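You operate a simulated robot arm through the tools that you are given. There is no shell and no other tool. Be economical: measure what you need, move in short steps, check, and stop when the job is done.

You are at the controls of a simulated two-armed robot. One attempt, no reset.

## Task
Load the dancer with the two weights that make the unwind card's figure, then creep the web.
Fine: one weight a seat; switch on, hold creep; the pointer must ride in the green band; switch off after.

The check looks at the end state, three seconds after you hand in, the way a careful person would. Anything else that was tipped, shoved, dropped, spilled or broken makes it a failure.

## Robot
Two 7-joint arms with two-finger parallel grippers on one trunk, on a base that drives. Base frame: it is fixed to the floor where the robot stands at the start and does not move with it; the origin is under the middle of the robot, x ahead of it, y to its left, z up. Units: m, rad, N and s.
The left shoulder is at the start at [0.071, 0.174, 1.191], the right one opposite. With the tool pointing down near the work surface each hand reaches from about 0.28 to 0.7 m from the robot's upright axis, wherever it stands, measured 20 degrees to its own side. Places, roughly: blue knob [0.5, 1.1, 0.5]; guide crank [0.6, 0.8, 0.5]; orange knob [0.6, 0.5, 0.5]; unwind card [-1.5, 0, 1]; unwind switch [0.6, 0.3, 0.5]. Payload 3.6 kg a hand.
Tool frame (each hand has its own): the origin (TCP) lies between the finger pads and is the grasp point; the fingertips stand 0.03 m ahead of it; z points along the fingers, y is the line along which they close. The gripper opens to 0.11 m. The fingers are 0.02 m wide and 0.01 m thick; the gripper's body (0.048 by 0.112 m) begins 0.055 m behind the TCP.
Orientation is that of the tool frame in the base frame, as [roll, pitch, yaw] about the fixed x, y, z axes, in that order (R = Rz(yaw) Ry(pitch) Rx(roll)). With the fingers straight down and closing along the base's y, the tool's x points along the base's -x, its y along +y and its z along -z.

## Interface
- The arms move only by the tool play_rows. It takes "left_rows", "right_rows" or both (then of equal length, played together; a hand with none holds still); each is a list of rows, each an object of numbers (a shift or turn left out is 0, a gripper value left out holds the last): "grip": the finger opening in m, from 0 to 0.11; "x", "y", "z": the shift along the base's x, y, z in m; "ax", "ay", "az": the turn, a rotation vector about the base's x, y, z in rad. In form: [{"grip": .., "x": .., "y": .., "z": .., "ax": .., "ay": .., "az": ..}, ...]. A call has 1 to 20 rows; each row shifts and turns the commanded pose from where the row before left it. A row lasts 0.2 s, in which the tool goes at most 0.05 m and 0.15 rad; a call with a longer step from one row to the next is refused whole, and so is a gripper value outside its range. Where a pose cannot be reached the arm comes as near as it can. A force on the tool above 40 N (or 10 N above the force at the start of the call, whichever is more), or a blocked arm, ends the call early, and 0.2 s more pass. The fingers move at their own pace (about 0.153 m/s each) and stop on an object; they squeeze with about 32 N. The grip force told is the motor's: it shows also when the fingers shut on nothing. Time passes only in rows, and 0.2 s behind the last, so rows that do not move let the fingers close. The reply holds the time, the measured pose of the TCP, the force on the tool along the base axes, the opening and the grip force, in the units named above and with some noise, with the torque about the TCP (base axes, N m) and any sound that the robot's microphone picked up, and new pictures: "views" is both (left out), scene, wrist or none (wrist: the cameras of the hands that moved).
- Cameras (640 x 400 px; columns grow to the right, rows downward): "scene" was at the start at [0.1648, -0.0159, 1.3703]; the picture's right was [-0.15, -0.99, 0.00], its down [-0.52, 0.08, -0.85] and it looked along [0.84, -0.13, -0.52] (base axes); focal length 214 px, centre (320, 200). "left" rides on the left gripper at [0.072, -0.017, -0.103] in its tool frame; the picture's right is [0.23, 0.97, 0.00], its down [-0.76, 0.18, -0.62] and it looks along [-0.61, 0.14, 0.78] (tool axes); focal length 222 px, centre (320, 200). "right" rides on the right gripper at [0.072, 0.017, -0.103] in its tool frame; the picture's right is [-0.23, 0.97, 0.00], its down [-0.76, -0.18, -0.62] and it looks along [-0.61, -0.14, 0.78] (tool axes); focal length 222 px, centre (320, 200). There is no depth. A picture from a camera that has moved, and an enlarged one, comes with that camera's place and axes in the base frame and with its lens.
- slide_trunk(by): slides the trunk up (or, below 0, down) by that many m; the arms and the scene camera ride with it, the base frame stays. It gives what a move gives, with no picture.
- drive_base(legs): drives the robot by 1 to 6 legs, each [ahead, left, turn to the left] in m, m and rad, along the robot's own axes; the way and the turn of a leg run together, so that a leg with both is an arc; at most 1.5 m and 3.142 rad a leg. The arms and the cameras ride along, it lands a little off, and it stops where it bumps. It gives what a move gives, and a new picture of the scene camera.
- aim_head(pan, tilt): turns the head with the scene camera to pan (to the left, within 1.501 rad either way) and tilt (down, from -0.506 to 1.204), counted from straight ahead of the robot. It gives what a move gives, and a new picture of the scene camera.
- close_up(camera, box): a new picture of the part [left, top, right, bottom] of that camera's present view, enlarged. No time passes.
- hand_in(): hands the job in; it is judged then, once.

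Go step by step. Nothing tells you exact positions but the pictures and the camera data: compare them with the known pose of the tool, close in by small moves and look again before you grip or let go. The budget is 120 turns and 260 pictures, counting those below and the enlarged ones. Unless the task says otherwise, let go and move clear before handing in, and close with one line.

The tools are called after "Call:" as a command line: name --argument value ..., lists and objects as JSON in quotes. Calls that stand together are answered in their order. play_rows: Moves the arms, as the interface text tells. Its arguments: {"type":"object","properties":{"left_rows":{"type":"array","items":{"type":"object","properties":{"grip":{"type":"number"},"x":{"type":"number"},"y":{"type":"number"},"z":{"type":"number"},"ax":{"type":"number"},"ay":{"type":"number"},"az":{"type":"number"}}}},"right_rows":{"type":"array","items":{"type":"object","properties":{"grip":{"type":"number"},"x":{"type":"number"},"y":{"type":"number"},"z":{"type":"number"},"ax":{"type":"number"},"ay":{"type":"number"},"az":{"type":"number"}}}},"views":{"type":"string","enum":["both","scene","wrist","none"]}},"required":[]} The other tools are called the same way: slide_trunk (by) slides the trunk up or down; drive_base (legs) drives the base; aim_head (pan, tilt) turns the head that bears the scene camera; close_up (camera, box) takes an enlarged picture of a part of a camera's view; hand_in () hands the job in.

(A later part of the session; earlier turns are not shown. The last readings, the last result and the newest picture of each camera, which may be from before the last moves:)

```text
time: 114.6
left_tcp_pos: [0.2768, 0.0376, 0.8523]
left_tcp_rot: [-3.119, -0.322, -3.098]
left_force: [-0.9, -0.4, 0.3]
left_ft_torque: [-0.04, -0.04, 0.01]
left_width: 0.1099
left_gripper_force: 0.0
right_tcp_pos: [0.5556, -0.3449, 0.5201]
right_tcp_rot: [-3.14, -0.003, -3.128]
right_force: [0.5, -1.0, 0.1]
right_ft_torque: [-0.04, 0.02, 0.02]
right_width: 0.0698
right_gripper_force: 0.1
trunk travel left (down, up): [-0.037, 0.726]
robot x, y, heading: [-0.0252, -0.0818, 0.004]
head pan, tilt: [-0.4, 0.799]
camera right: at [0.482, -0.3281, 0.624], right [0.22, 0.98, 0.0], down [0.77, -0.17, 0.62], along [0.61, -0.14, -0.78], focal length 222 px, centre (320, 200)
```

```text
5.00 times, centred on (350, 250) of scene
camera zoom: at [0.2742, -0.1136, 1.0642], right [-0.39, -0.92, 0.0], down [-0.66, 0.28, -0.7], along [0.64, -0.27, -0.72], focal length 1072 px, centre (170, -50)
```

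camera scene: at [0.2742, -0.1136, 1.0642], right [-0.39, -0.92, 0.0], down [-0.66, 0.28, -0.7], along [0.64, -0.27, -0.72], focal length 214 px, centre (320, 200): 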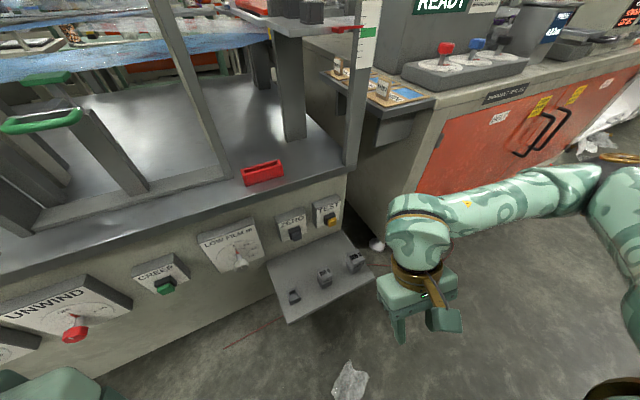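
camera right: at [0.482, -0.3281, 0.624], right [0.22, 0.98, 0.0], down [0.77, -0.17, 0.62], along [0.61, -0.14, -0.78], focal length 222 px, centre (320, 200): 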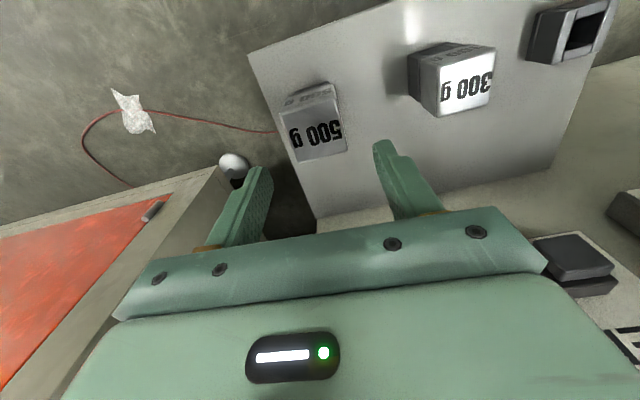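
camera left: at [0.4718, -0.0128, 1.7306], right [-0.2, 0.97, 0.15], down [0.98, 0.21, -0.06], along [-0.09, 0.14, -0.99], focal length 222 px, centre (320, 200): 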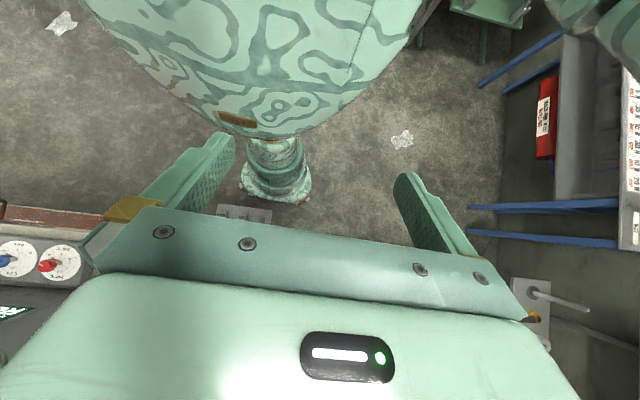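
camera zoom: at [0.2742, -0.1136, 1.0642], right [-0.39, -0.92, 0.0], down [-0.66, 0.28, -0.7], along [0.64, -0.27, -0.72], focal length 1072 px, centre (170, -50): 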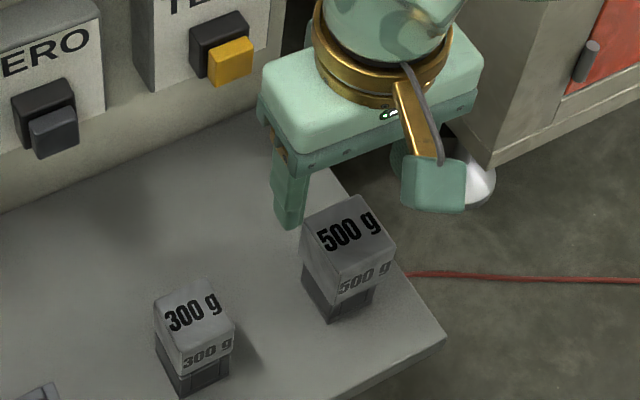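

The 500 g block is at (0.543,-0.346), top z≈0.462, ~42 mm wide. I align and descend to grip its upper part.

Call:
play_rows --right_rows '[{"x": -0.012, "y": -0.001, "az": 0.04}, {"z": -0.025}, {"z": -0.02}, {}]' --views "none"

Call:
close_up --camera "right" --box '[230, 80, 410, 230]'

Call:
close_up --camera "scene" --box '[320, 220, 390, 280]'

```text
time: 115.6
left_tcp_pos: [0.2773, 0.0375, 0.8524]
left_tcp_rot: [-3.118, -0.324, -3.098]
left_force: [-1.0, 0.1, 0.2]
left_ft_torque: [0.01, -0.02, 0.05]
left_width: 0.11
left_gripper_force: 0.0
right_tcp_pos: [0.5425, -0.3445, 0.4747]
right_tcp_rot: [-3.141, -0.004, -3.09]
right_force: [-0.4, 0.5, 0.0]
right_ft_torque: [0.0, -0.02, 0.01]
right_width: 0.0701
right_gripper_force: 0.0
trunk travel left (down, up): [-0.037, 0.726]
robot x, y, heading: [-0.0218, -0.0835, 0.004]
head pan, tilt: [-0.4, 0.799]
```

```text
2.67 times, centred on (320, 155) of right
camera zoom: at [0.4701, -0.3314, 0.5787], right [0.18, 0.98, 0.0], down [0.77, -0.14, 0.62], along [0.61, -0.11, -0.78], focal length 592 px, centre (320, 320)
```

zoom: 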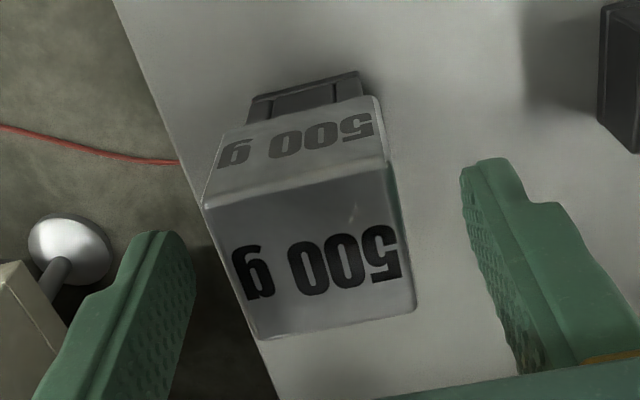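

```text
6.67 times, centred on (355, 250) of scene
camera zoom: at [0.2742, -0.1136, 1.0642], right [-0.39, -0.92, 0.0], down [-0.66, 0.28, -0.7], along [0.64, -0.27, -0.72], focal length 1430 px, centre (87, -133)
```

zoom: 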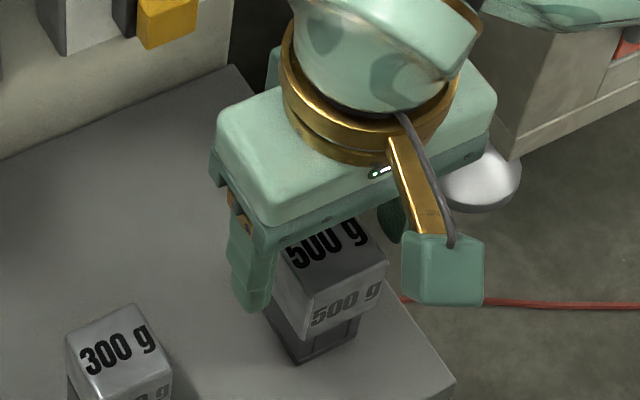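

Call:
play_rows --right_rows '[{"y": -0.001, "z": -0.008}, {}, {"grip": 0.025}, {}, {}, {}]' --views "none"

Call:
close_up --camera "right" --box '[230, 80, 410, 230]'

```text
time: 117.0
left_tcp_pos: [0.2774, 0.038, 0.8527]
left_tcp_rot: [-3.118, -0.321, -3.098]
left_force: [0.2, 0.4, -0.3]
left_ft_torque: [0.0, 0.0, 0.01]
left_width: 0.1102
left_gripper_force: 0.0
right_tcp_pos: [0.5433, -0.3464, 0.467]
right_tcp_rot: [-3.14, -0.003, -3.088]
right_force: [0.1, -3.3, 1.0]
right_ft_torque: [-0.19, -0.05, 0.02]
right_width: 0.0434
right_gripper_force: 32.2
trunk travel left (down, up): [-0.037, 0.726]
robot x, y, heading: [-0.0265, -0.0823, 0.007]
head pan, tilt: [-0.4, 0.799]
```

```text
2.67 times, centred on (320, 155) of right
camera zoom: at [0.4699, -0.3323, 0.5704], right [0.18, 0.98, 0.0], down [0.77, -0.14, 0.62], along [0.61, -0.11, -0.78], focal length 592 px, centre (320, 320)
```

zoom: 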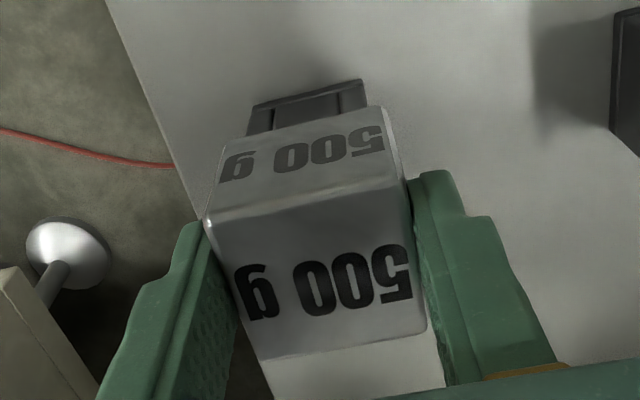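

Call:
play_rows --right_rows '[{"y": -0.0005, "z": 0.004}, {"z": 0.006}, {"z": 0.015}, {"z": 0.03}, {"z": 0.03}, {"x": -0.02, "z": 0.03}, {}]' --views "wrist"

Call:
close_up --camera "scene" --box '[290, 180, 410, 290]'

```text
time: 118.6
left_tcp_pos: [0.2768, 0.0378, 0.8517]
left_tcp_rot: [-3.12, -0.324, -3.097]
left_force: [0.2, 0.3, -0.4]
left_ft_torque: [0.03, 0.01, 0.01]
left_width: 0.1099
left_gripper_force: 0.0
right_tcp_pos: [0.5228, -0.3479, 0.58]
right_tcp_rot: [-3.139, -0.005, -3.09]
right_force: [0.6, -1.0, -4.7]
right_ft_torque: [0.01, 0.02, 0.03]
right_width: 0.0439
right_gripper_force: 31.9
trunk travel left (down, up): [-0.037, 0.726]
robot x, y, heading: [-0.0227, -0.0805, 0.008]
head pan, tilt: [-0.4, 0.799]
camera right: at [0.4497, -0.3338, 0.6842], right [0.18, 0.98, 0.0], down [0.77, -0.14, 0.62], along [0.61, -0.11, -0.78], focal length 222 px, centre (320, 200)
```

right: 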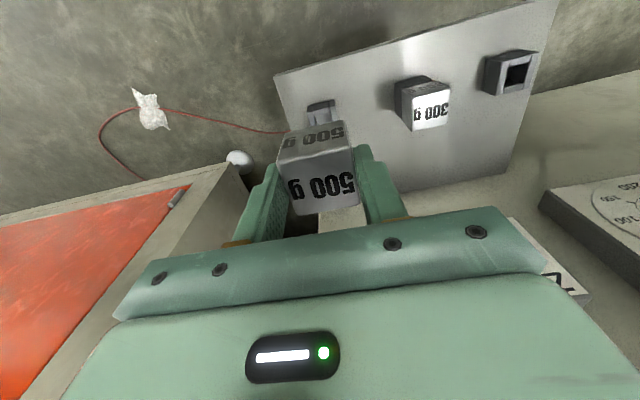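

```text
3.64 times, centred on (350, 235) of scene
camera zoom: at [0.2747, -0.1137, 1.064], right [-0.39, -0.92, 0.0], down [-0.66, 0.28, -0.7], along [0.64, -0.27, -0.72], focal length 780 px, centre (211, 73)
```

zoom: 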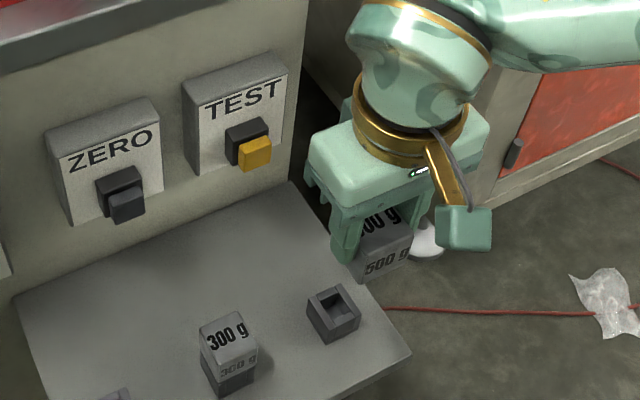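

The 500 g is out cleanly. I raise the hand and trunk and drive back in toward the dancer (not as far, the near seat is closer).

Call:
play_rows --right_rows '[{"x": -0.03, "z": 0.035}, {"x": -0.03, "z": 0.035}, {"x": -0.02, "z": 0.04, "y": 0.01}, {"z": 0.04, "y": 0.01}, {"z": 0.04, "y": 0.01}, {}]' --views "none"

Call:
slide_trunk --by 0.26

Call:
slide_trunk --by 0.26

Call:
aim_head --pan -0.45 --tilt 0.75

```text
time: 120.0
left_tcp_pos: [0.2776, 0.038, 0.8522]
left_tcp_rot: [-3.116, -0.323, -3.098]
left_force: [-0.6, 0.4, 0.9]
left_ft_torque: [0.02, 0.01, -0.01]
left_width: 0.1098
left_gripper_force: 0.0
right_tcp_pos: [0.4435, -0.32, 0.7727]
right_tcp_rot: [-3.14, -0.003, -3.089]
right_force: [0.5, 0.2, -5.2]
right_ft_torque: [0.02, 0.04, -0.02]
right_width: 0.0438
right_gripper_force: 32.3
trunk travel left (down, up): [-0.037, 0.726]
robot x, y, heading: [-0.0241, -0.0865, 0.002]
head pan, tilt: [-0.4, 0.799]
```

```text
time: 122.6
left_tcp_pos: [0.2781, 0.0376, 1.1121]
left_tcp_rot: [-3.117, -0.324, -3.098]
left_force: [0.7, -0.4, 0.4]
left_ft_torque: [-0.02, -0.02, -0.01]
left_width: 0.1099
left_gripper_force: 0.1
right_tcp_pos: [0.4448, -0.3176, 1.0305]
right_tcp_rot: [-3.138, -0.006, -3.089]
right_force: [0.0, -0.2, -4.8]
right_ft_torque: [-0.01, 0.06, 0.02]
right_width: 0.0439
right_gripper_force: 31.4
trunk travel left (down, up): [-0.297, 0.466]
robot x, y, heading: [-0.0225, -0.0812, 0.005]
head pan, tilt: [-0.4, 0.799]
```

```text
time: 125.3
left_tcp_pos: [0.2764, 0.0376, 1.3712]
left_tcp_rot: [-3.119, -0.322, -3.097]
left_force: [-0.4, -0.1, 0.1]
left_ft_torque: [0.02, 0.01, -0.01]
left_width: 0.11
left_gripper_force: 0.0
right_tcp_pos: [0.4441, -0.319, 1.2898]
right_tcp_rot: [-3.139, -0.002, -3.088]
right_force: [0.3, 0.3, -4.9]
right_ft_torque: [0.0, -0.01, -0.02]
right_width: 0.0437
right_gripper_force: 32.1
trunk travel left (down, up): [-0.557, 0.206]
robot x, y, heading: [-0.0219, -0.0793, 0.008]
head pan, tilt: [-0.4, 0.799]
```

```text
time: 125.9
left_tcp_pos: [0.2768, 0.0376, 1.3719]
left_tcp_rot: [-3.119, -0.324, -3.098]
left_force: [0.1, 0.6, 0.8]
left_ft_torque: [0.0, 0.03, -0.02]
left_width: 0.1102
left_gripper_force: 0.1
right_tcp_pos: [0.4443, -0.3192, 1.2904]
right_tcp_rot: [-3.138, -0.004, -3.089]
right_force: [-0.4, -0.2, -4.5]
right_ft_torque: [-0.03, 0.02, 0.02]
right_width: 0.0437
right_gripper_force: 32.0
trunk travel left (down, up): [-0.557, 0.206]
robot x, y, heading: [-0.0237, -0.0808, 0.005]
head pan, tilt: [-0.45, 0.75]
camera scene: at [0.0662, -0.1193, 1.605], right [-0.43, -0.9, 0.0], down [-0.62, 0.29, -0.73], along [0.66, -0.32, -0.68], focal length 214 px, centre (320, 200)
```

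scene: 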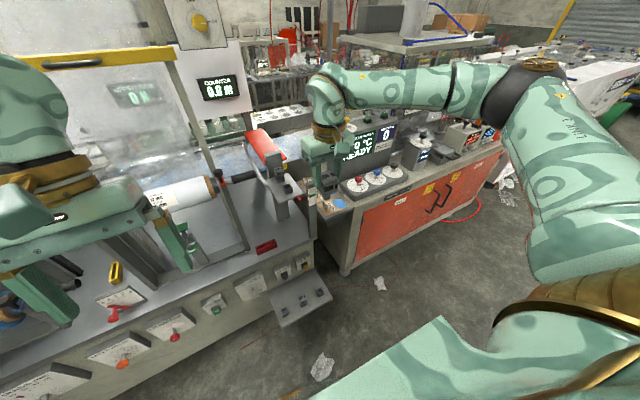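

Call:
play_rows --left_rows '[{"ay": -0.11}, {"ay": -0.11, "x": -0.02}, {"ay": -0.1, "x": -0.02}, {"x": -0.02}, {}]' --views "none"

Call:
drive_base --legs '[[0.25, -0.035, 0]]'

Call:
play_rows --right_rows '[{"y": 0.03, "z": -0.03}, {"y": 0.03, "z": -0.03}, {"x": 0.02, "z": -0.03}, {"x": 0.02, "z": -0.02}, {}]' --views "wrist"

```text
time: 127.1
left_tcp_pos: [0.2166, 0.0372, 1.3733]
left_tcp_rot: [-3.103, -0.001, -3.099]
left_force: [0.4, 0.3, -0.2]
left_ft_torque: [0.0, 0.01, -0.01]
left_width: 0.11
left_gripper_force: 0.1
right_tcp_pos: [0.4428, -0.3177, 1.2916]
right_tcp_rot: [-3.139, -0.003, -3.088]
right_force: [0.0, 0.0, -5.7]
right_ft_torque: [-0.01, 0.0, -0.01]
right_width: 0.0437
right_gripper_force: 31.9
trunk travel left (down, up): [-0.557, 0.206]
robot x, y, heading: [-0.027, -0.0808, 0.007]
head pan, tilt: [-0.45, 0.75]
```

```text
time: 128.9
left_tcp_pos: [0.4643, 0.004, 1.3725]
left_tcp_rot: [-3.105, -0.002, -3.099]
left_force: [-0.6, -1.1, -0.7]
left_ft_torque: [-0.02, -0.02, 0.01]
left_width: 0.11
left_gripper_force: 0.1
right_tcp_pos: [0.692, -0.3519, 1.2913]
right_tcp_rot: [-3.141, -0.002, -3.089]
right_force: [0.6, 0.2, -5.8]
right_ft_torque: [-0.01, 0.03, -0.04]
right_width: 0.0435
right_gripper_force: 31.9
trunk travel left (down, up): [-0.557, 0.206]
robot x, y, heading: [0.2246, -0.115, 0.006]
head pan, tilt: [-0.45, 0.75]
camera scene: at [0.3141, -0.1529, 1.6051], right [-0.43, -0.9, 0.0], down [-0.62, 0.29, -0.73], along [0.66, -0.32, -0.68], focal length 214 px, centre (320, 200)
```

scene: 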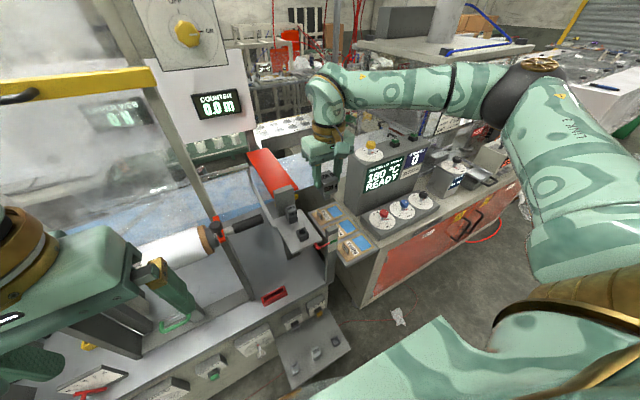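

```text
time: 130.2
left_tcp_pos: [0.4637, 0.0044, 1.3736]
left_tcp_rot: [-3.106, 0.001, -3.1]
left_force: [0.6, -0.1, -0.1]
left_ft_torque: [0.0, -0.01, 0.04]
left_width: 0.1095
left_gripper_force: 0.1
right_tcp_pos: [0.7322, -0.2907, 1.1818]
right_tcp_rot: [-3.139, -0.005, -3.09]
right_force: [0.0, -0.1, -5.2]
right_ft_torque: [0.03, 0.02, -0.02]
right_width: 0.0439
right_gripper_force: 31.8
trunk travel left (down, up): [-0.557, 0.206]
robot x, y, heading: [0.224, -0.1152, 0.004]
head pan, tilt: [-0.45, 0.75]
camera right: at [0.6588, -0.2767, 1.2851], right [0.18, 0.98, 0.0], down [0.77, -0.14, 0.62], along [0.61, -0.11, -0.78], focal length 222 px, centre (320, 200)
```

right: 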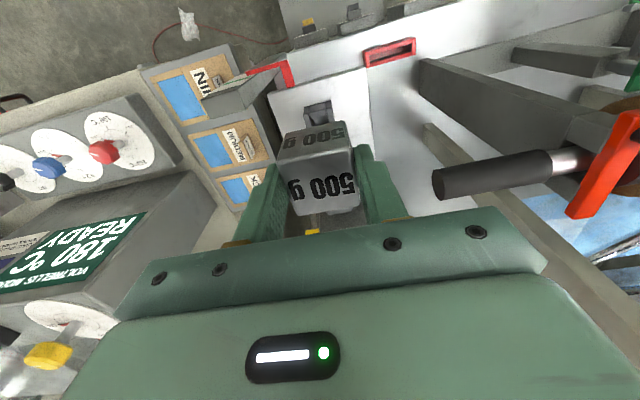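

Call:
play_rows --right_rows '[{"x": 0.025, "y": -0.001}, {"z": -0.03}, {}]' --views "none"

Call:
close_up --camera "right" --box '[270, 60, 380, 150]'

Call:
close_up --camera "scene" --box '[270, 180, 330, 250]'

```text
time: 130.9
left_tcp_pos: [0.4646, 0.0038, 1.3717]
left_tcp_rot: [-3.105, -0.001, -3.1]
left_force: [-0.1, -0.2, 0.1]
left_ft_torque: [0.01, 0.01, 0.0]
left_width: 0.11
left_gripper_force: 0.1
right_tcp_pos: [0.7576, -0.2919, 1.1514]
right_tcp_rot: [-3.14, -0.002, -3.089]
right_force: [0.8, 0.0, -4.6]
right_ft_torque: [0.0, 0.01, 0.0]
right_width: 0.0437
right_gripper_force: 32.3
trunk travel left (down, up): [-0.557, 0.206]
robot x, y, heading: [0.2242, -0.1127, 0.004]
head pan, tilt: [-0.45, 0.75]
```

```text
4.44 times, centred on (325, 105) of right
camera zoom: at [0.6843, -0.2776, 1.256], right [0.18, 0.98, 0.0], down [0.77, -0.14, 0.62], along [0.61, -0.11, -0.78], focal length 987 px, centre (298, 622)
```

zoom: 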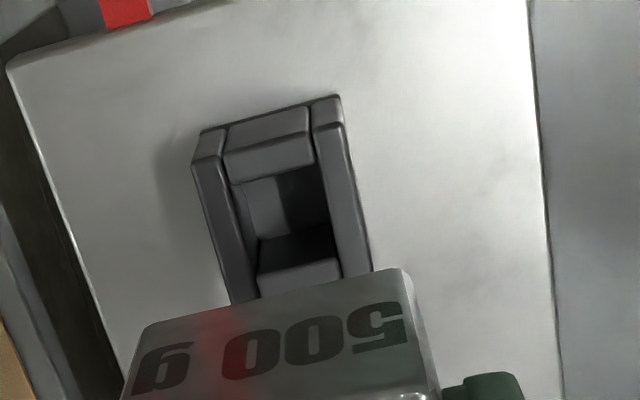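

```text
5.71 times, centred on (300, 215) of scene
camera zoom: at [0.3143, -0.1529, 1.6051], right [-0.43, -0.9, 0.0], down [-0.62, 0.29, -0.73], along [0.66, -0.32, -0.68], focal length 1226 px, centre (434, 114)
```

zoom: 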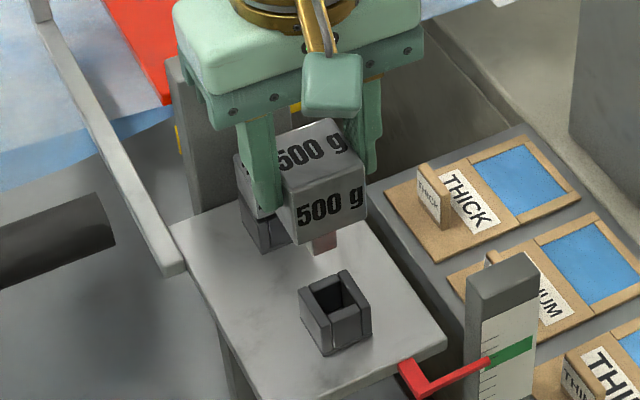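

Call:
play_rows --right_rows '[{"x": -0.009, "y": 0.0005}, {"z": -0.012}, {}]' --views "none"

Call:
close_up --camera "right" --box '[280, 60, 370, 130]'

Call:
close_up --camera "scene" --box '[286, 205, 314, 240]'

```text
time: 131.8
left_tcp_pos: [0.464, 0.003, 1.3722]
left_tcp_rot: [-3.107, -0.006, -3.1]
left_force: [-0.6, 0.3, -0.4]
left_ft_torque: [0.03, -0.01, 0.02]
left_width: 0.11
left_gripper_force: 0.0
right_tcp_pos: [0.749, -0.2919, 1.1396]
right_tcp_rot: [-3.141, -0.004, -3.09]
right_force: [-0.1, 0.8, -5.3]
right_ft_torque: [0.02, 0.0, 0.0]
right_width: 0.0439
right_gripper_force: 31.6
trunk travel left (down, up): [-0.557, 0.206]
robot x, y, heading: [0.222, -0.1147, 0.004]
head pan, tilt: [-0.45, 0.75]
```

```text
5.71 times, centred on (325, 95) of right
camera zoom: at [0.6758, -0.2783, 1.2437], right [0.18, 0.98, 0.0], down [0.77, -0.14, 0.62], along [0.61, -0.11, -0.78], focal length 1269 px, centre (291, 800)
```

zoom: 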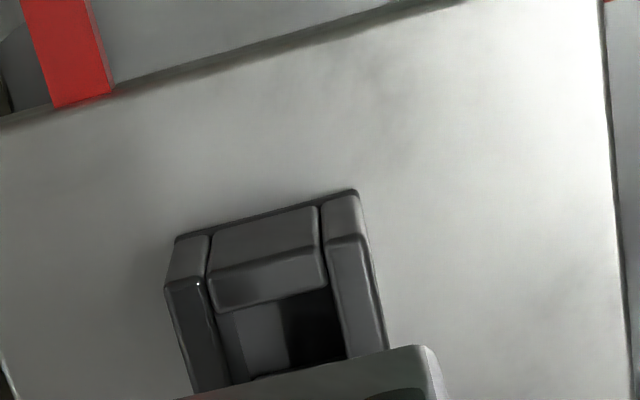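

```text
11.43 times, centred on (300, 222) of scene
camera zoom: at [0.3146, -0.1527, 1.605], right [-0.43, -0.9, 0.0], down [-0.62, 0.29, -0.73], along [0.66, -0.32, -0.68], focal length 2451 px, centre (549, -57)
```

zoom: 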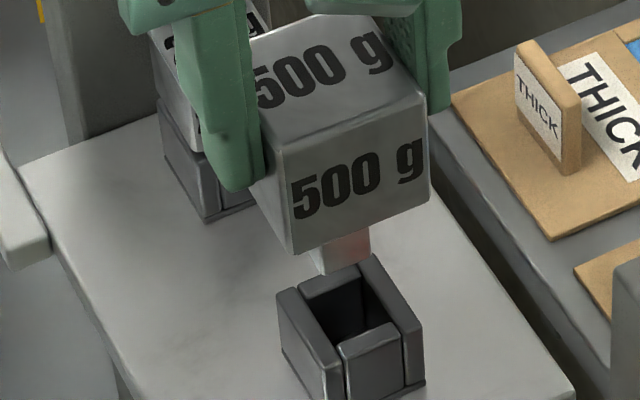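

Call:
play_rows --right_rows '[{"x": -0.004, "y": -0.001}, {"z": -0.008}, {}]' --views "none"

Call:
close_up --camera "scene" --box '[291, 214, 313, 240]'

Call:
close_up --camera "right" --box '[280, 60, 370, 130]'

```text
time: 132.6
left_tcp_pos: [0.464, 0.0044, 1.3716]
left_tcp_rot: [-3.105, -0.004, -3.101]
left_force: [0.2, 0.8, 0.8]
left_ft_torque: [0.0, -0.01, 0.03]
left_width: 0.1102
left_gripper_force: 0.0
right_tcp_pos: [0.7447, -0.2937, 1.1301]
right_tcp_rot: [-3.14, -0.003, -3.089]
right_force: [-0.5, -0.1, -4.7]
right_ft_torque: [0.06, -0.01, 0.02]
right_width: 0.0437
right_gripper_force: 32.1
trunk travel left (down, up): [-0.557, 0.206]
robot x, y, heading: [0.2253, -0.1142, 0.003]
head pan, tilt: [-0.45, 0.75]
```

```text
15.38 times, centred on (302, 227) of scene
camera zoom: at [0.3146, -0.1528, 1.605], right [-0.43, -0.9, 0.0], down [-0.62, 0.29, -0.73], along [0.66, -0.32, -0.68], focal length 3300 px, centre (597, -215)
```

zoom: 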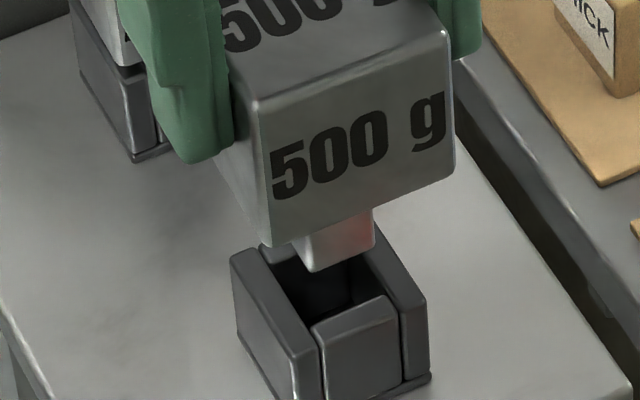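

```text
5.71 times, centred on (325, 95) of right
camera zoom: at [0.6709, -0.2798, 1.2349], right [0.18, 0.98, 0.0], down [0.77, -0.14, 0.62], along [0.61, -0.11, -0.78], focal length 1269 px, centre (291, 800)
```

zoom: 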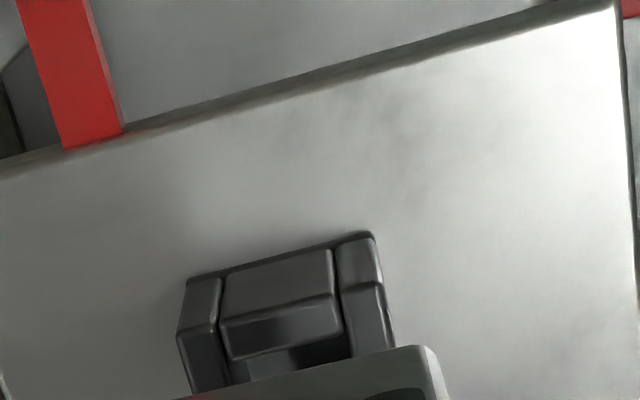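

Estimates suggest the stem is only ~6 mm above the rim and slightly too far from me. I shift -5 mm x, lower 3 mm, and check again.

Call:
play_rows --right_rows '[{"x": -0.005, "y": 0.0005}, {"z": -0.003}, {}]' --views "none"

Call:
close_up --camera "scene" --box '[293, 220, 311, 238]'

```text
time: 133.3
left_tcp_pos: [0.4648, 0.0039, 1.3716]
left_tcp_rot: [-3.104, -0.003, -3.1]
left_force: [-0.6, 0.7, -0.3]
left_ft_torque: [0.01, -0.04, 0.0]
left_width: 0.11
left_gripper_force: 0.1
right_tcp_pos: [0.7384, -0.2949, 1.1277]
right_tcp_rot: [-3.139, -0.003, -3.089]
right_force: [-0.1, -1.3, -5.7]
right_ft_torque: [0.0, -0.01, -0.03]
right_width: 0.0437
right_gripper_force: 31.7
trunk travel left (down, up): [-0.557, 0.206]
robot x, y, heading: [0.2228, -0.1149, -0.001]
head pan, tilt: [-0.45, 0.75]
```

```text
16.00 times, centred on (302, 229) of scene
camera zoom: at [0.3146, -0.1528, 1.605], right [-0.43, -0.9, 0.0], down [-0.62, 0.29, -0.73], along [0.66, -0.32, -0.68], focal length 3432 px, centre (608, -264)
```

zoom: 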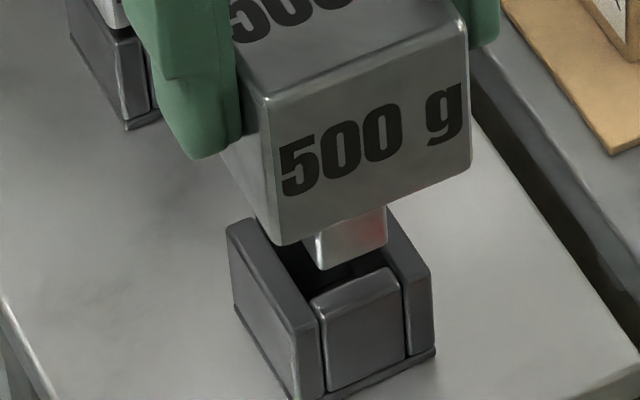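

Now the stem is right over the hole. I lower in small steps watching force.

Call:
play_rows --right_rows '[{"x": 0.0007, "z": -0.003}, {"z": -0.002}, {"z": -0.002}, {}]' --views "none"

Call:
close_up --camera "scene" --box '[293, 220, 311, 238]'

```text
time: 134.3
left_tcp_pos: [0.465, 0.0035, 1.3725]
left_tcp_rot: [-3.106, -0.004, -3.098]
left_force: [-0.9, 0.1, -0.4]
left_ft_torque: [-0.01, -0.01, -0.02]
left_width: 0.1102
left_gripper_force: 0.1
right_tcp_pos: [0.7407, -0.2921, 1.1201]
right_tcp_rot: [-3.141, -0.004, -3.091]
right_force: [-0.5, 0.7, -4.8]
right_ft_torque: [0.0, 0.04, 0.02]
right_width: 0.0437
right_gripper_force: 32.3
trunk travel left (down, up): [-0.557, 0.206]
robot x, y, heading: [0.2248, -0.1151, -0.003]
head pan, tilt: [-0.45, 0.75]
```

```text
16.00 times, centred on (302, 229) of scene
camera zoom: at [0.3146, -0.1528, 1.605], right [-0.43, -0.9, 0.0], down [-0.62, 0.29, -0.73], along [0.66, -0.32, -0.68], focal length 3432 px, centre (608, -264)
```

zoom: 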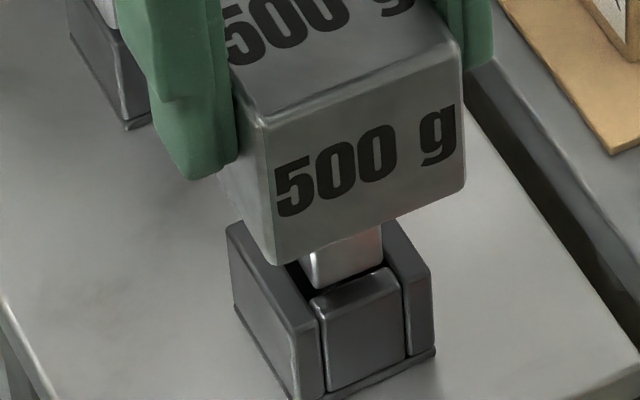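

Call:
play_rows --right_rows '[{"y": -0.001}, {"z": -0.002}, {"z": -0.002}, {"z": -0.002}, {}]' --views "none"

Call:
close_up --camera "scene" --box '[293, 220, 311, 238]'

```text
time: 135.6
left_tcp_pos: [0.4647, 0.0034, 1.3719]
left_tcp_rot: [-3.108, -0.004, -3.099]
left_force: [-0.9, 0.4, -0.6]
left_ft_torque: [-0.02, -0.02, 0.05]
left_width: 0.1101
left_gripper_force: 0.1
right_tcp_pos: [0.74, -0.2937, 1.1143]
right_tcp_rot: [-3.141, -0.002, -3.09]
right_force: [-0.2, 0.0, -4.3]
right_ft_torque: [-0.02, -0.08, 0.01]
right_width: 0.0436
right_gripper_force: 32.0
trunk travel left (down, up): [-0.557, 0.206]
robot x, y, heading: [0.2246, -0.1132, 0.006]
head pan, tilt: [-0.45, 0.75]
```

```text
16.00 times, centred on (302, 229) of scene
camera zoom: at [0.3146, -0.1528, 1.605], right [-0.43, -0.9, 0.0], down [-0.62, 0.29, -0.73], along [0.66, -0.32, -0.68], focal length 3432 px, centre (608, -264)
```

zoom: 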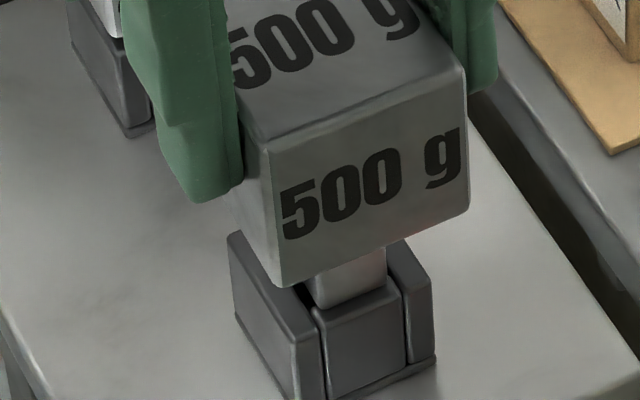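

The stem is entering freely. I continue to the seat.

Call:
play_rows --right_rows '[{"z": -0.002}, {"z": -0.002}, {"z": -0.002}, {"z": -0.002}, {}]' --views "none"

Call:
close_up --camera "scene" --box '[293, 220, 311, 238]'

```text
time: 136.8
left_tcp_pos: [0.4646, 0.0036, 1.3716]
left_tcp_rot: [-3.105, -0.004, -3.099]
left_force: [-1.0, 0.4, -0.2]
left_ft_torque: [-0.01, 0.01, 0.0]
left_width: 0.1102
left_gripper_force: 0.1
right_tcp_pos: [0.7401, -0.2928, 1.1067]
right_tcp_rot: [-3.139, -0.003, -3.09]
right_force: [-0.1, 0.7, -3.3]
right_ft_torque: [0.09, -0.02, -0.01]
right_width: 0.0436
right_gripper_force: 31.4
trunk travel left (down, up): [-0.557, 0.206]
robot x, y, heading: [0.2248, -0.1119, 0.002]
head pan, tilt: [-0.45, 0.75]
```

```text
16.00 times, centred on (302, 229) of scene
camera zoom: at [0.3145, -0.1527, 1.605], right [-0.43, -0.9, 0.0], down [-0.62, 0.29, -0.73], along [0.66, -0.32, -0.68], focal length 3432 px, centre (608, -264)
```

zoom: 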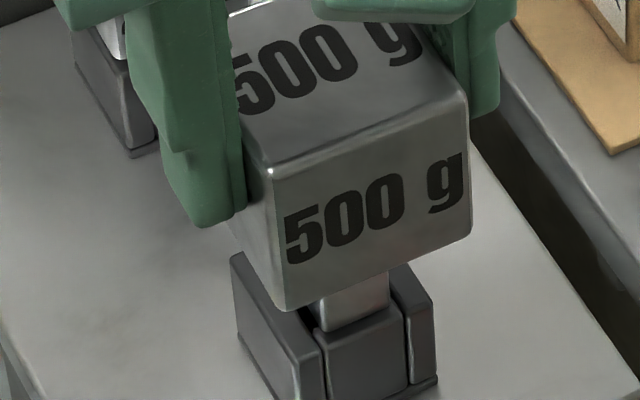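

The dancer tray is giving way: the stem rests on the left wall's rim, so it's ~1.5 mm too far left. I lift a little, shift right, and lower again.

Call:
play_rows --right_rows '[{"z": 0.006}, {"z": 0.008}, {"y": -0.0017, "x": -0.0004}, {}]' --views "none"

Call:
close_up --camera "scene" --box '[293, 220, 311, 238]'

Call:
close_up --camera "right" --box '[280, 60, 370, 130]'

```text
time: 137.8
left_tcp_pos: [0.4655, 0.004, 1.3722]
left_tcp_rot: [-3.105, -0.003, -3.101]
left_force: [0.8, -0.1, 0.2]
left_ft_torque: [-0.01, 0.0, -0.02]
left_width: 0.11
left_gripper_force: 0.1
right_tcp_pos: [0.7394, -0.294, 1.1212]
right_tcp_rot: [-3.141, -0.002, -3.09]
right_force: [-0.3, -0.2, -5.5]
right_ft_torque: [0.01, 0.0, 0.0]
right_width: 0.0438
right_gripper_force: 32.3
trunk travel left (down, up): [-0.557, 0.206]
robot x, y, heading: [0.2219, -0.1143, 0.003]
head pan, tilt: [-0.45, 0.75]
```

```text
16.00 times, centred on (302, 229) of scene
camera zoom: at [0.3146, -0.1528, 1.605], right [-0.43, -0.9, 0.0], down [-0.62, 0.29, -0.73], along [0.66, -0.32, -0.68], focal length 3432 px, centre (608, -264)
```

zoom: 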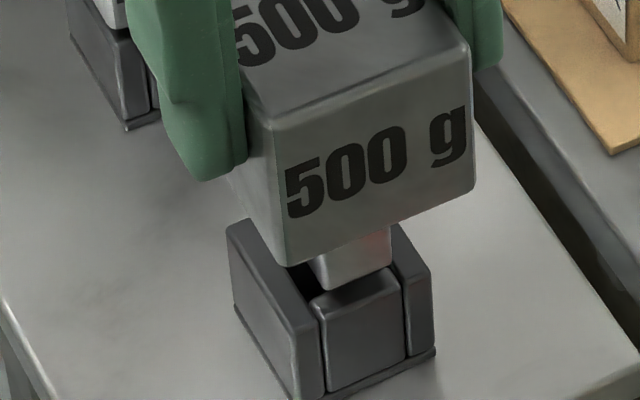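

```text
5.71 times, centred on (325, 95) of right
camera zoom: at [0.6659, -0.2806, 1.2249], right [0.18, 0.98, 0.0], down [0.77, -0.14, 0.62], along [0.61, -0.11, -0.78], focal length 1269 px, centre (291, 800)
```

zoom: 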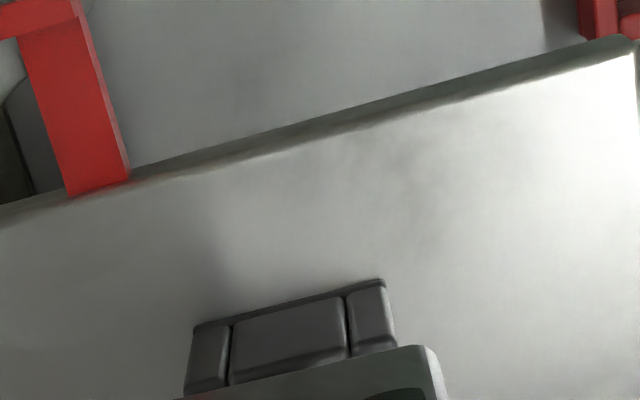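

Call:
play_rows --right_rows '[{"x": 0.0035}, {}]' --views "none"

Call:
close_up --camera "scene" --box '[296, 225, 308, 237]'

```text
time: 138.3
left_tcp_pos: [0.4649, 0.0046, 1.3733]
left_tcp_rot: [-3.106, 0.0, -3.098]
left_force: [0.8, 0.1, 0.2]
left_ft_torque: [-0.01, -0.01, 0.0]
left_width: 0.1099
left_gripper_force: 0.1
right_tcp_pos: [0.7433, -0.2956, 1.1213]
right_tcp_rot: [-3.14, -0.002, -3.092]
right_force: [0.4, 0.1, -5.6]
right_ft_torque: [-0.02, 0.04, -0.01]
right_width: 0.0437
right_gripper_force: 32.0
trunk travel left (down, up): [-0.557, 0.206]
robot x, y, heading: [0.2234, -0.1161, 0.004]
head pan, tilt: [-0.45, 0.75]
```

```text
16.00 times, centred on (302, 231) of scene
camera zoom: at [0.3145, -0.1528, 1.605], right [-0.43, -0.9, 0.0], down [-0.62, 0.29, -0.73], along [0.66, -0.32, -0.68], focal length 3432 px, centre (608, -296)
```

zoom: 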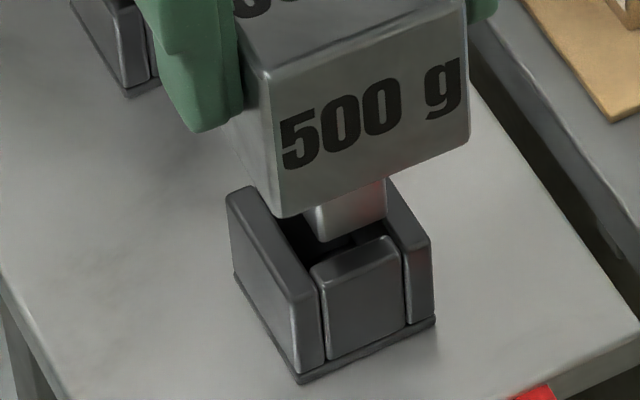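

Call:
play_rows --right_rows '[{"x": -0.0005, "z": -0.003}, {"z": -0.003}, {"z": -0.003}, {}]' --views "none"

Call:
close_up --camera "scene" --box '[296, 225, 308, 237]'

```text
time: 139.3
left_tcp_pos: [0.4653, 0.0034, 1.3724]
left_tcp_rot: [-3.104, -0.002, -3.1]
left_force: [0.3, 0.9, -0.2]
left_ft_torque: [0.03, 0.02, -0.01]
left_width: 0.1097
left_gripper_force: 0.0
right_tcp_pos: [0.7434, -0.2951, 1.1116]
right_tcp_rot: [-3.141, -0.004, -3.09]
right_force: [-0.9, 0.6, -4.9]
right_ft_torque: [-0.05, 0.02, -0.04]
right_width: 0.0437
right_gripper_force: 32.3
trunk travel left (down, up): [-0.557, 0.206]
robot x, y, heading: [0.2226, -0.114, 0.007]
head pan, tilt: [-0.45, 0.75]
```

```text
16.00 times, centred on (302, 231) of scene
camera zoom: at [0.3144, -0.1528, 1.605], right [-0.43, -0.9, 0.0], down [-0.62, 0.29, -0.73], along [0.66, -0.32, -0.68], focal length 3432 px, centre (608, -296)
```

zoom: 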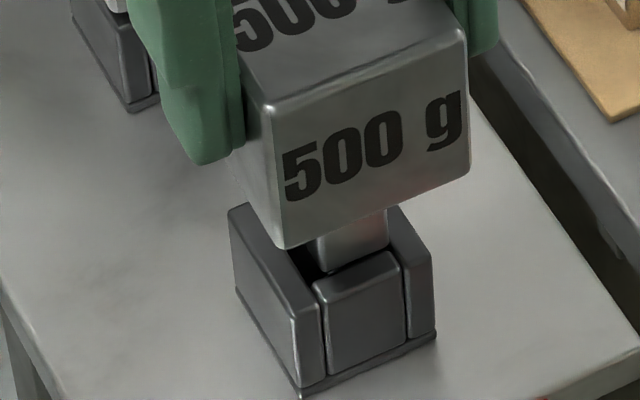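

Contact again with the tray dipping; slopes suggest the stem is ~0.05 rad rotated relative to the cup and ~1 mm too deep. I lift, correct and retry.

Call:
play_rows --right_rows '[{"z": 0.008}, {"x": -0.001, "y": 0.0004, "az": 0.045}, {}]' --views "none"

Call:
close_up --camera "scene" --box '[296, 225, 308, 237]'

Call:
play_rows --right_rows '[{"z": -0.003}, {"z": -0.003}, {"z": -0.003}, {}]' --views "none"

Call:
close_up --camera "scene" --box '[296, 225, 308, 237]'

```text
time: 140.2
left_tcp_pos: [0.4657, 0.0042, 1.3732]
left_tcp_rot: [-3.106, -0.003, -3.101]
left_force: [0.1, -0.2, -0.8]
left_ft_torque: [0.0, 0.01, 0.0]
left_width: 0.1099
left_gripper_force: 0.0
right_tcp_pos: [0.7422, -0.2948, 1.1184]
right_tcp_rot: [-3.141, -0.004, -3.046]
right_force: [0.1, -0.3, -4.8]
right_ft_torque: [-0.02, 0.03, 0.03]
right_width: 0.0436
right_gripper_force: 32.4
trunk travel left (down, up): [-0.557, 0.206]
robot x, y, heading: [0.2243, -0.1118, 0.006]
head pan, tilt: [-0.45, 0.75]
```

```text
16.00 times, centred on (302, 231) of scene
camera zoom: at [0.3147, -0.1528, 1.605], right [-0.43, -0.9, 0.0], down [-0.62, 0.29, -0.73], along [0.66, -0.32, -0.68], focal length 3432 px, centre (608, -296)
```

zoom: 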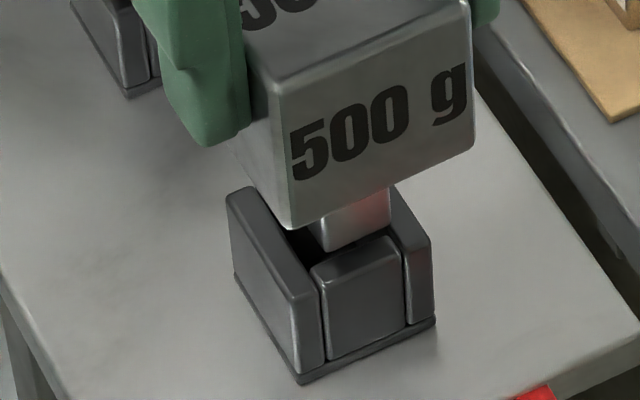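

```text
time: 141.2
left_tcp_pos: [0.4641, 0.0041, 1.3716]
left_tcp_rot: [-3.104, -0.003, -3.099]
left_force: [0.6, 0.3, 0.3]
left_ft_torque: [0.01, 0.02, 0.03]
left_width: 0.1098
left_gripper_force: 0.1
right_tcp_pos: [0.7429, -0.2959, 1.1109]
right_tcp_rot: [-3.14, -0.002, -3.045]
right_force: [-0.1, 0.7, -4.0]
right_ft_torque: [0.02, -0.02, -0.02]
right_width: 0.0437
right_gripper_force: 32.2
trunk travel left (down, up): [-0.557, 0.206]
robot x, y, heading: [0.2237, -0.1153, 0.003]
head pan, tilt: [-0.45, 0.75]
```

```text
16.00 times, centred on (302, 231) of scene
camera zoom: at [0.3145, -0.1527, 1.605], right [-0.43, -0.9, 0.0], down [-0.62, 0.29, -0.73], along [0.66, -0.32, -0.68], focal length 3432 px, centre (608, -296)
```

zoom: 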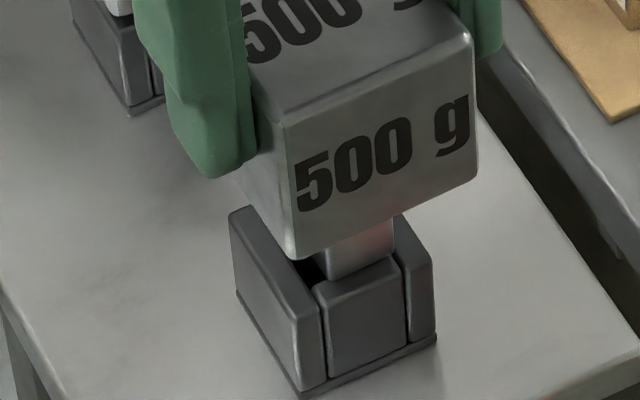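

Call:
play_rows --right_rows '[{"z": 0.009}, {"x": 0.001, "y": 0.001}, {}]' --views "none"

Call:
play_rows --right_rows '[{"z": -0.003}, {"z": -0.003}, {"z": -0.003}, {}]' --views "none"

Call:
close_up --camera "scene" --box '[296, 225, 308, 237]'

```text
time: 141.9
left_tcp_pos: [0.465, 0.0028, 1.3729]
left_tcp_rot: [-3.106, -0.003, -3.1]
left_force: [0.5, 0.0, 0.7]
left_ft_torque: [-0.01, -0.04, -0.01]
left_width: 0.1102
left_gripper_force: 0.1
right_tcp_pos: [0.7416, -0.2946, 1.1189]
right_tcp_rot: [-3.139, -0.004, -3.046]
right_force: [-0.5, -0.1, -4.8]
right_ft_torque: [0.0, -0.02, -0.02]
right_width: 0.0435
right_gripper_force: 32.1
trunk travel left (down, up): [-0.557, 0.206]
robot x, y, heading: [0.2254, -0.1184, 0.0]
head pan, tilt: [-0.45, 0.75]
```

```text
time: 142.9
left_tcp_pos: [0.4647, 0.0034, 1.3717]
left_tcp_rot: [-3.104, -0.002, -3.099]
left_force: [0.3, 0.5, -1.0]
left_ft_torque: [0.01, 0.0, 0.01]
left_width: 0.1099
left_gripper_force: 0.1
right_tcp_pos: [0.7426, -0.2933, 1.111]
right_tcp_rot: [-3.139, -0.002, -3.044]
right_force: [0.3, 0.5, -3.9]
right_ft_torque: [0.01, -0.01, -0.01]
right_width: 0.0437
right_gripper_force: 31.8
trunk travel left (down, up): [-0.557, 0.206]
robot x, y, heading: [0.2195, -0.1173, 0.003]
head pan, tilt: [-0.45, 0.75]
```

```text
16.00 times, centred on (302, 231) of scene
camera zoom: at [0.3145, -0.1527, 1.605], right [-0.43, -0.9, 0.0], down [-0.62, 0.29, -0.73], along [0.66, -0.32, -0.68], focal length 3432 px, centre (608, -296)
```

zoom: 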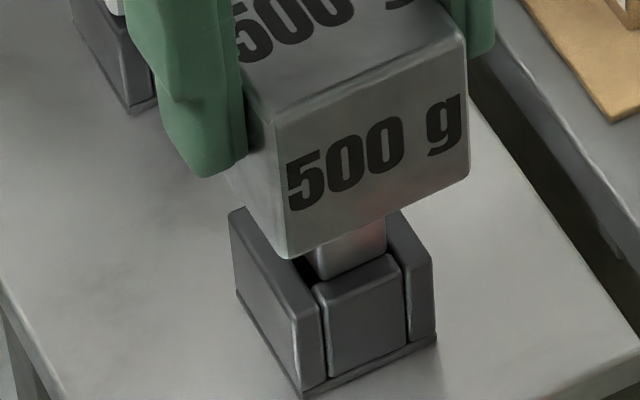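

Looking at how much of the stem gets hidden, the first try was actually entering; my +x correction put it on the back wall. I go back 2.6 mm in x and try again.

Call:
play_rows --right_rows '[{"z": 0.006}, {"z": 0.004}, {"x": -0.0026, "y": -0.0009, "az": -0.015}, {}]' --views "none"

Call:
play_rows --right_rows '[{"z": -0.003}, {"z": -0.003}, {"z": -0.003}, {"z": -0.002}, {}]' --views "none"

Call:
close_up --camera "scene" --box '[296, 225, 308, 237]'

```text
time: 143.9
left_tcp_pos: [0.4644, 0.0033, 1.3724]
left_tcp_rot: [-3.106, -0.005, -3.1]
left_force: [0.0, -0.6, -0.4]
left_ft_torque: [0.01, -0.03, 0.01]
left_width: 0.11
left_gripper_force: 0.0
right_tcp_pos: [0.7398, -0.2957, 1.1217]
right_tcp_rot: [-3.14, -0.004, -3.058]
right_force: [0.4, -0.3, -4.4]
right_ft_torque: [0.01, 0.03, 0.01]
right_width: 0.0441
right_gripper_force: 32.3
trunk travel left (down, up): [-0.557, 0.206]
robot x, y, heading: [0.2206, -0.1163, 0.004]
head pan, tilt: [-0.45, 0.75]
```

```text
time: 145.2
left_tcp_pos: [0.4642, 0.0039, 1.3741]
left_tcp_rot: [-3.106, -0.003, -3.099]
left_force: [-0.5, 0.1, 0.1]
left_ft_torque: [-0.02, -0.02, -0.01]
left_width: 0.1103
left_gripper_force: 0.0
right_tcp_pos: [0.7396, -0.2951, 1.1107]
right_tcp_rot: [-3.14, -0.004, -3.06]
right_force: [0.5, -0.3, -3.8]
right_ft_torque: [-0.01, -0.03, -0.02]
right_width: 0.0437
right_gripper_force: 32.2
trunk travel left (down, up): [-0.557, 0.206]
robot x, y, heading: [0.2224, -0.1117, -0.0]
head pan, tilt: [-0.45, 0.75]
```

```text
16.00 times, centred on (302, 231) of scene
camera zoom: at [0.3146, -0.1528, 1.605], right [-0.43, -0.9, 0.0], down [-0.62, 0.29, -0.73], along [0.66, -0.32, -0.68], focal length 3432 px, centre (608, -296)
```

zoom: 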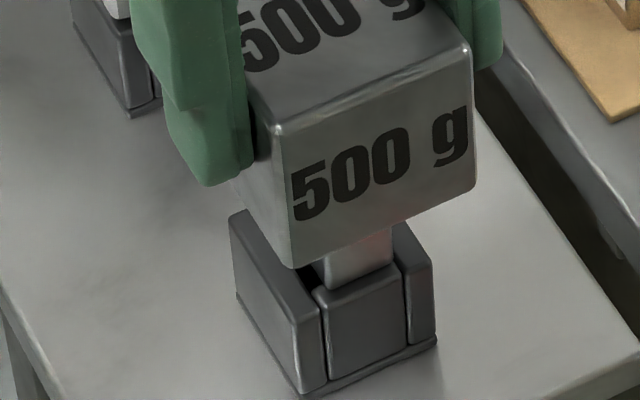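

Calibrating against the successful far-seat insertion, the first attempt's pose was nearly right. I return to it, enter a few mm, then jiggle slightly while lowering.

Call:
play_rows --right_rows '[{"z": 0.006}, {"z": 0.004}, {"x": -0.0004, "y": 0.0008, "az": -0.03}, {}, {"z": -0.003}, {"z": -0.003}, {"z": -0.002}, {"z": -0.001}, {}]' --views "none"

Call:
close_up --camera "scene" --box '[297, 226, 307, 236]'

```text
time: 147.2
left_tcp_pos: [0.465, 0.0044, 1.3717]
left_tcp_rot: [-3.105, -0.005, -3.099]
left_force: [0.1, 0.0, -0.7]
left_ft_torque: [0.02, 0.01, -0.03]
left_width: 0.11
left_gripper_force: 0.0
right_tcp_pos: [0.7385, -0.2933, 1.1111]
right_tcp_rot: [3.141, -0.004, -3.088]
right_force: [-0.5, -0.2, -3.0]
right_ft_torque: [0.04, -0.04, 0.01]
right_width: 0.044
right_gripper_force: 31.3
trunk travel left (down, up): [-0.557, 0.206]
robot x, y, heading: [0.2224, -0.1164, 0.005]
head pan, tilt: [-0.45, 0.75]
```

```text
16.00 times, centred on (302, 231) of scene
camera zoom: at [0.3146, -0.1527, 1.605], right [-0.43, -0.9, 0.0], down [-0.62, 0.29, -0.73], along [0.66, -0.32, -0.68], focal length 3432 px, centre (608, -296)
```

zoom: 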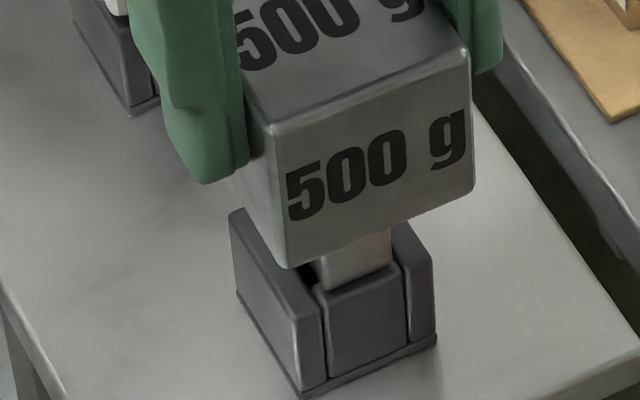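

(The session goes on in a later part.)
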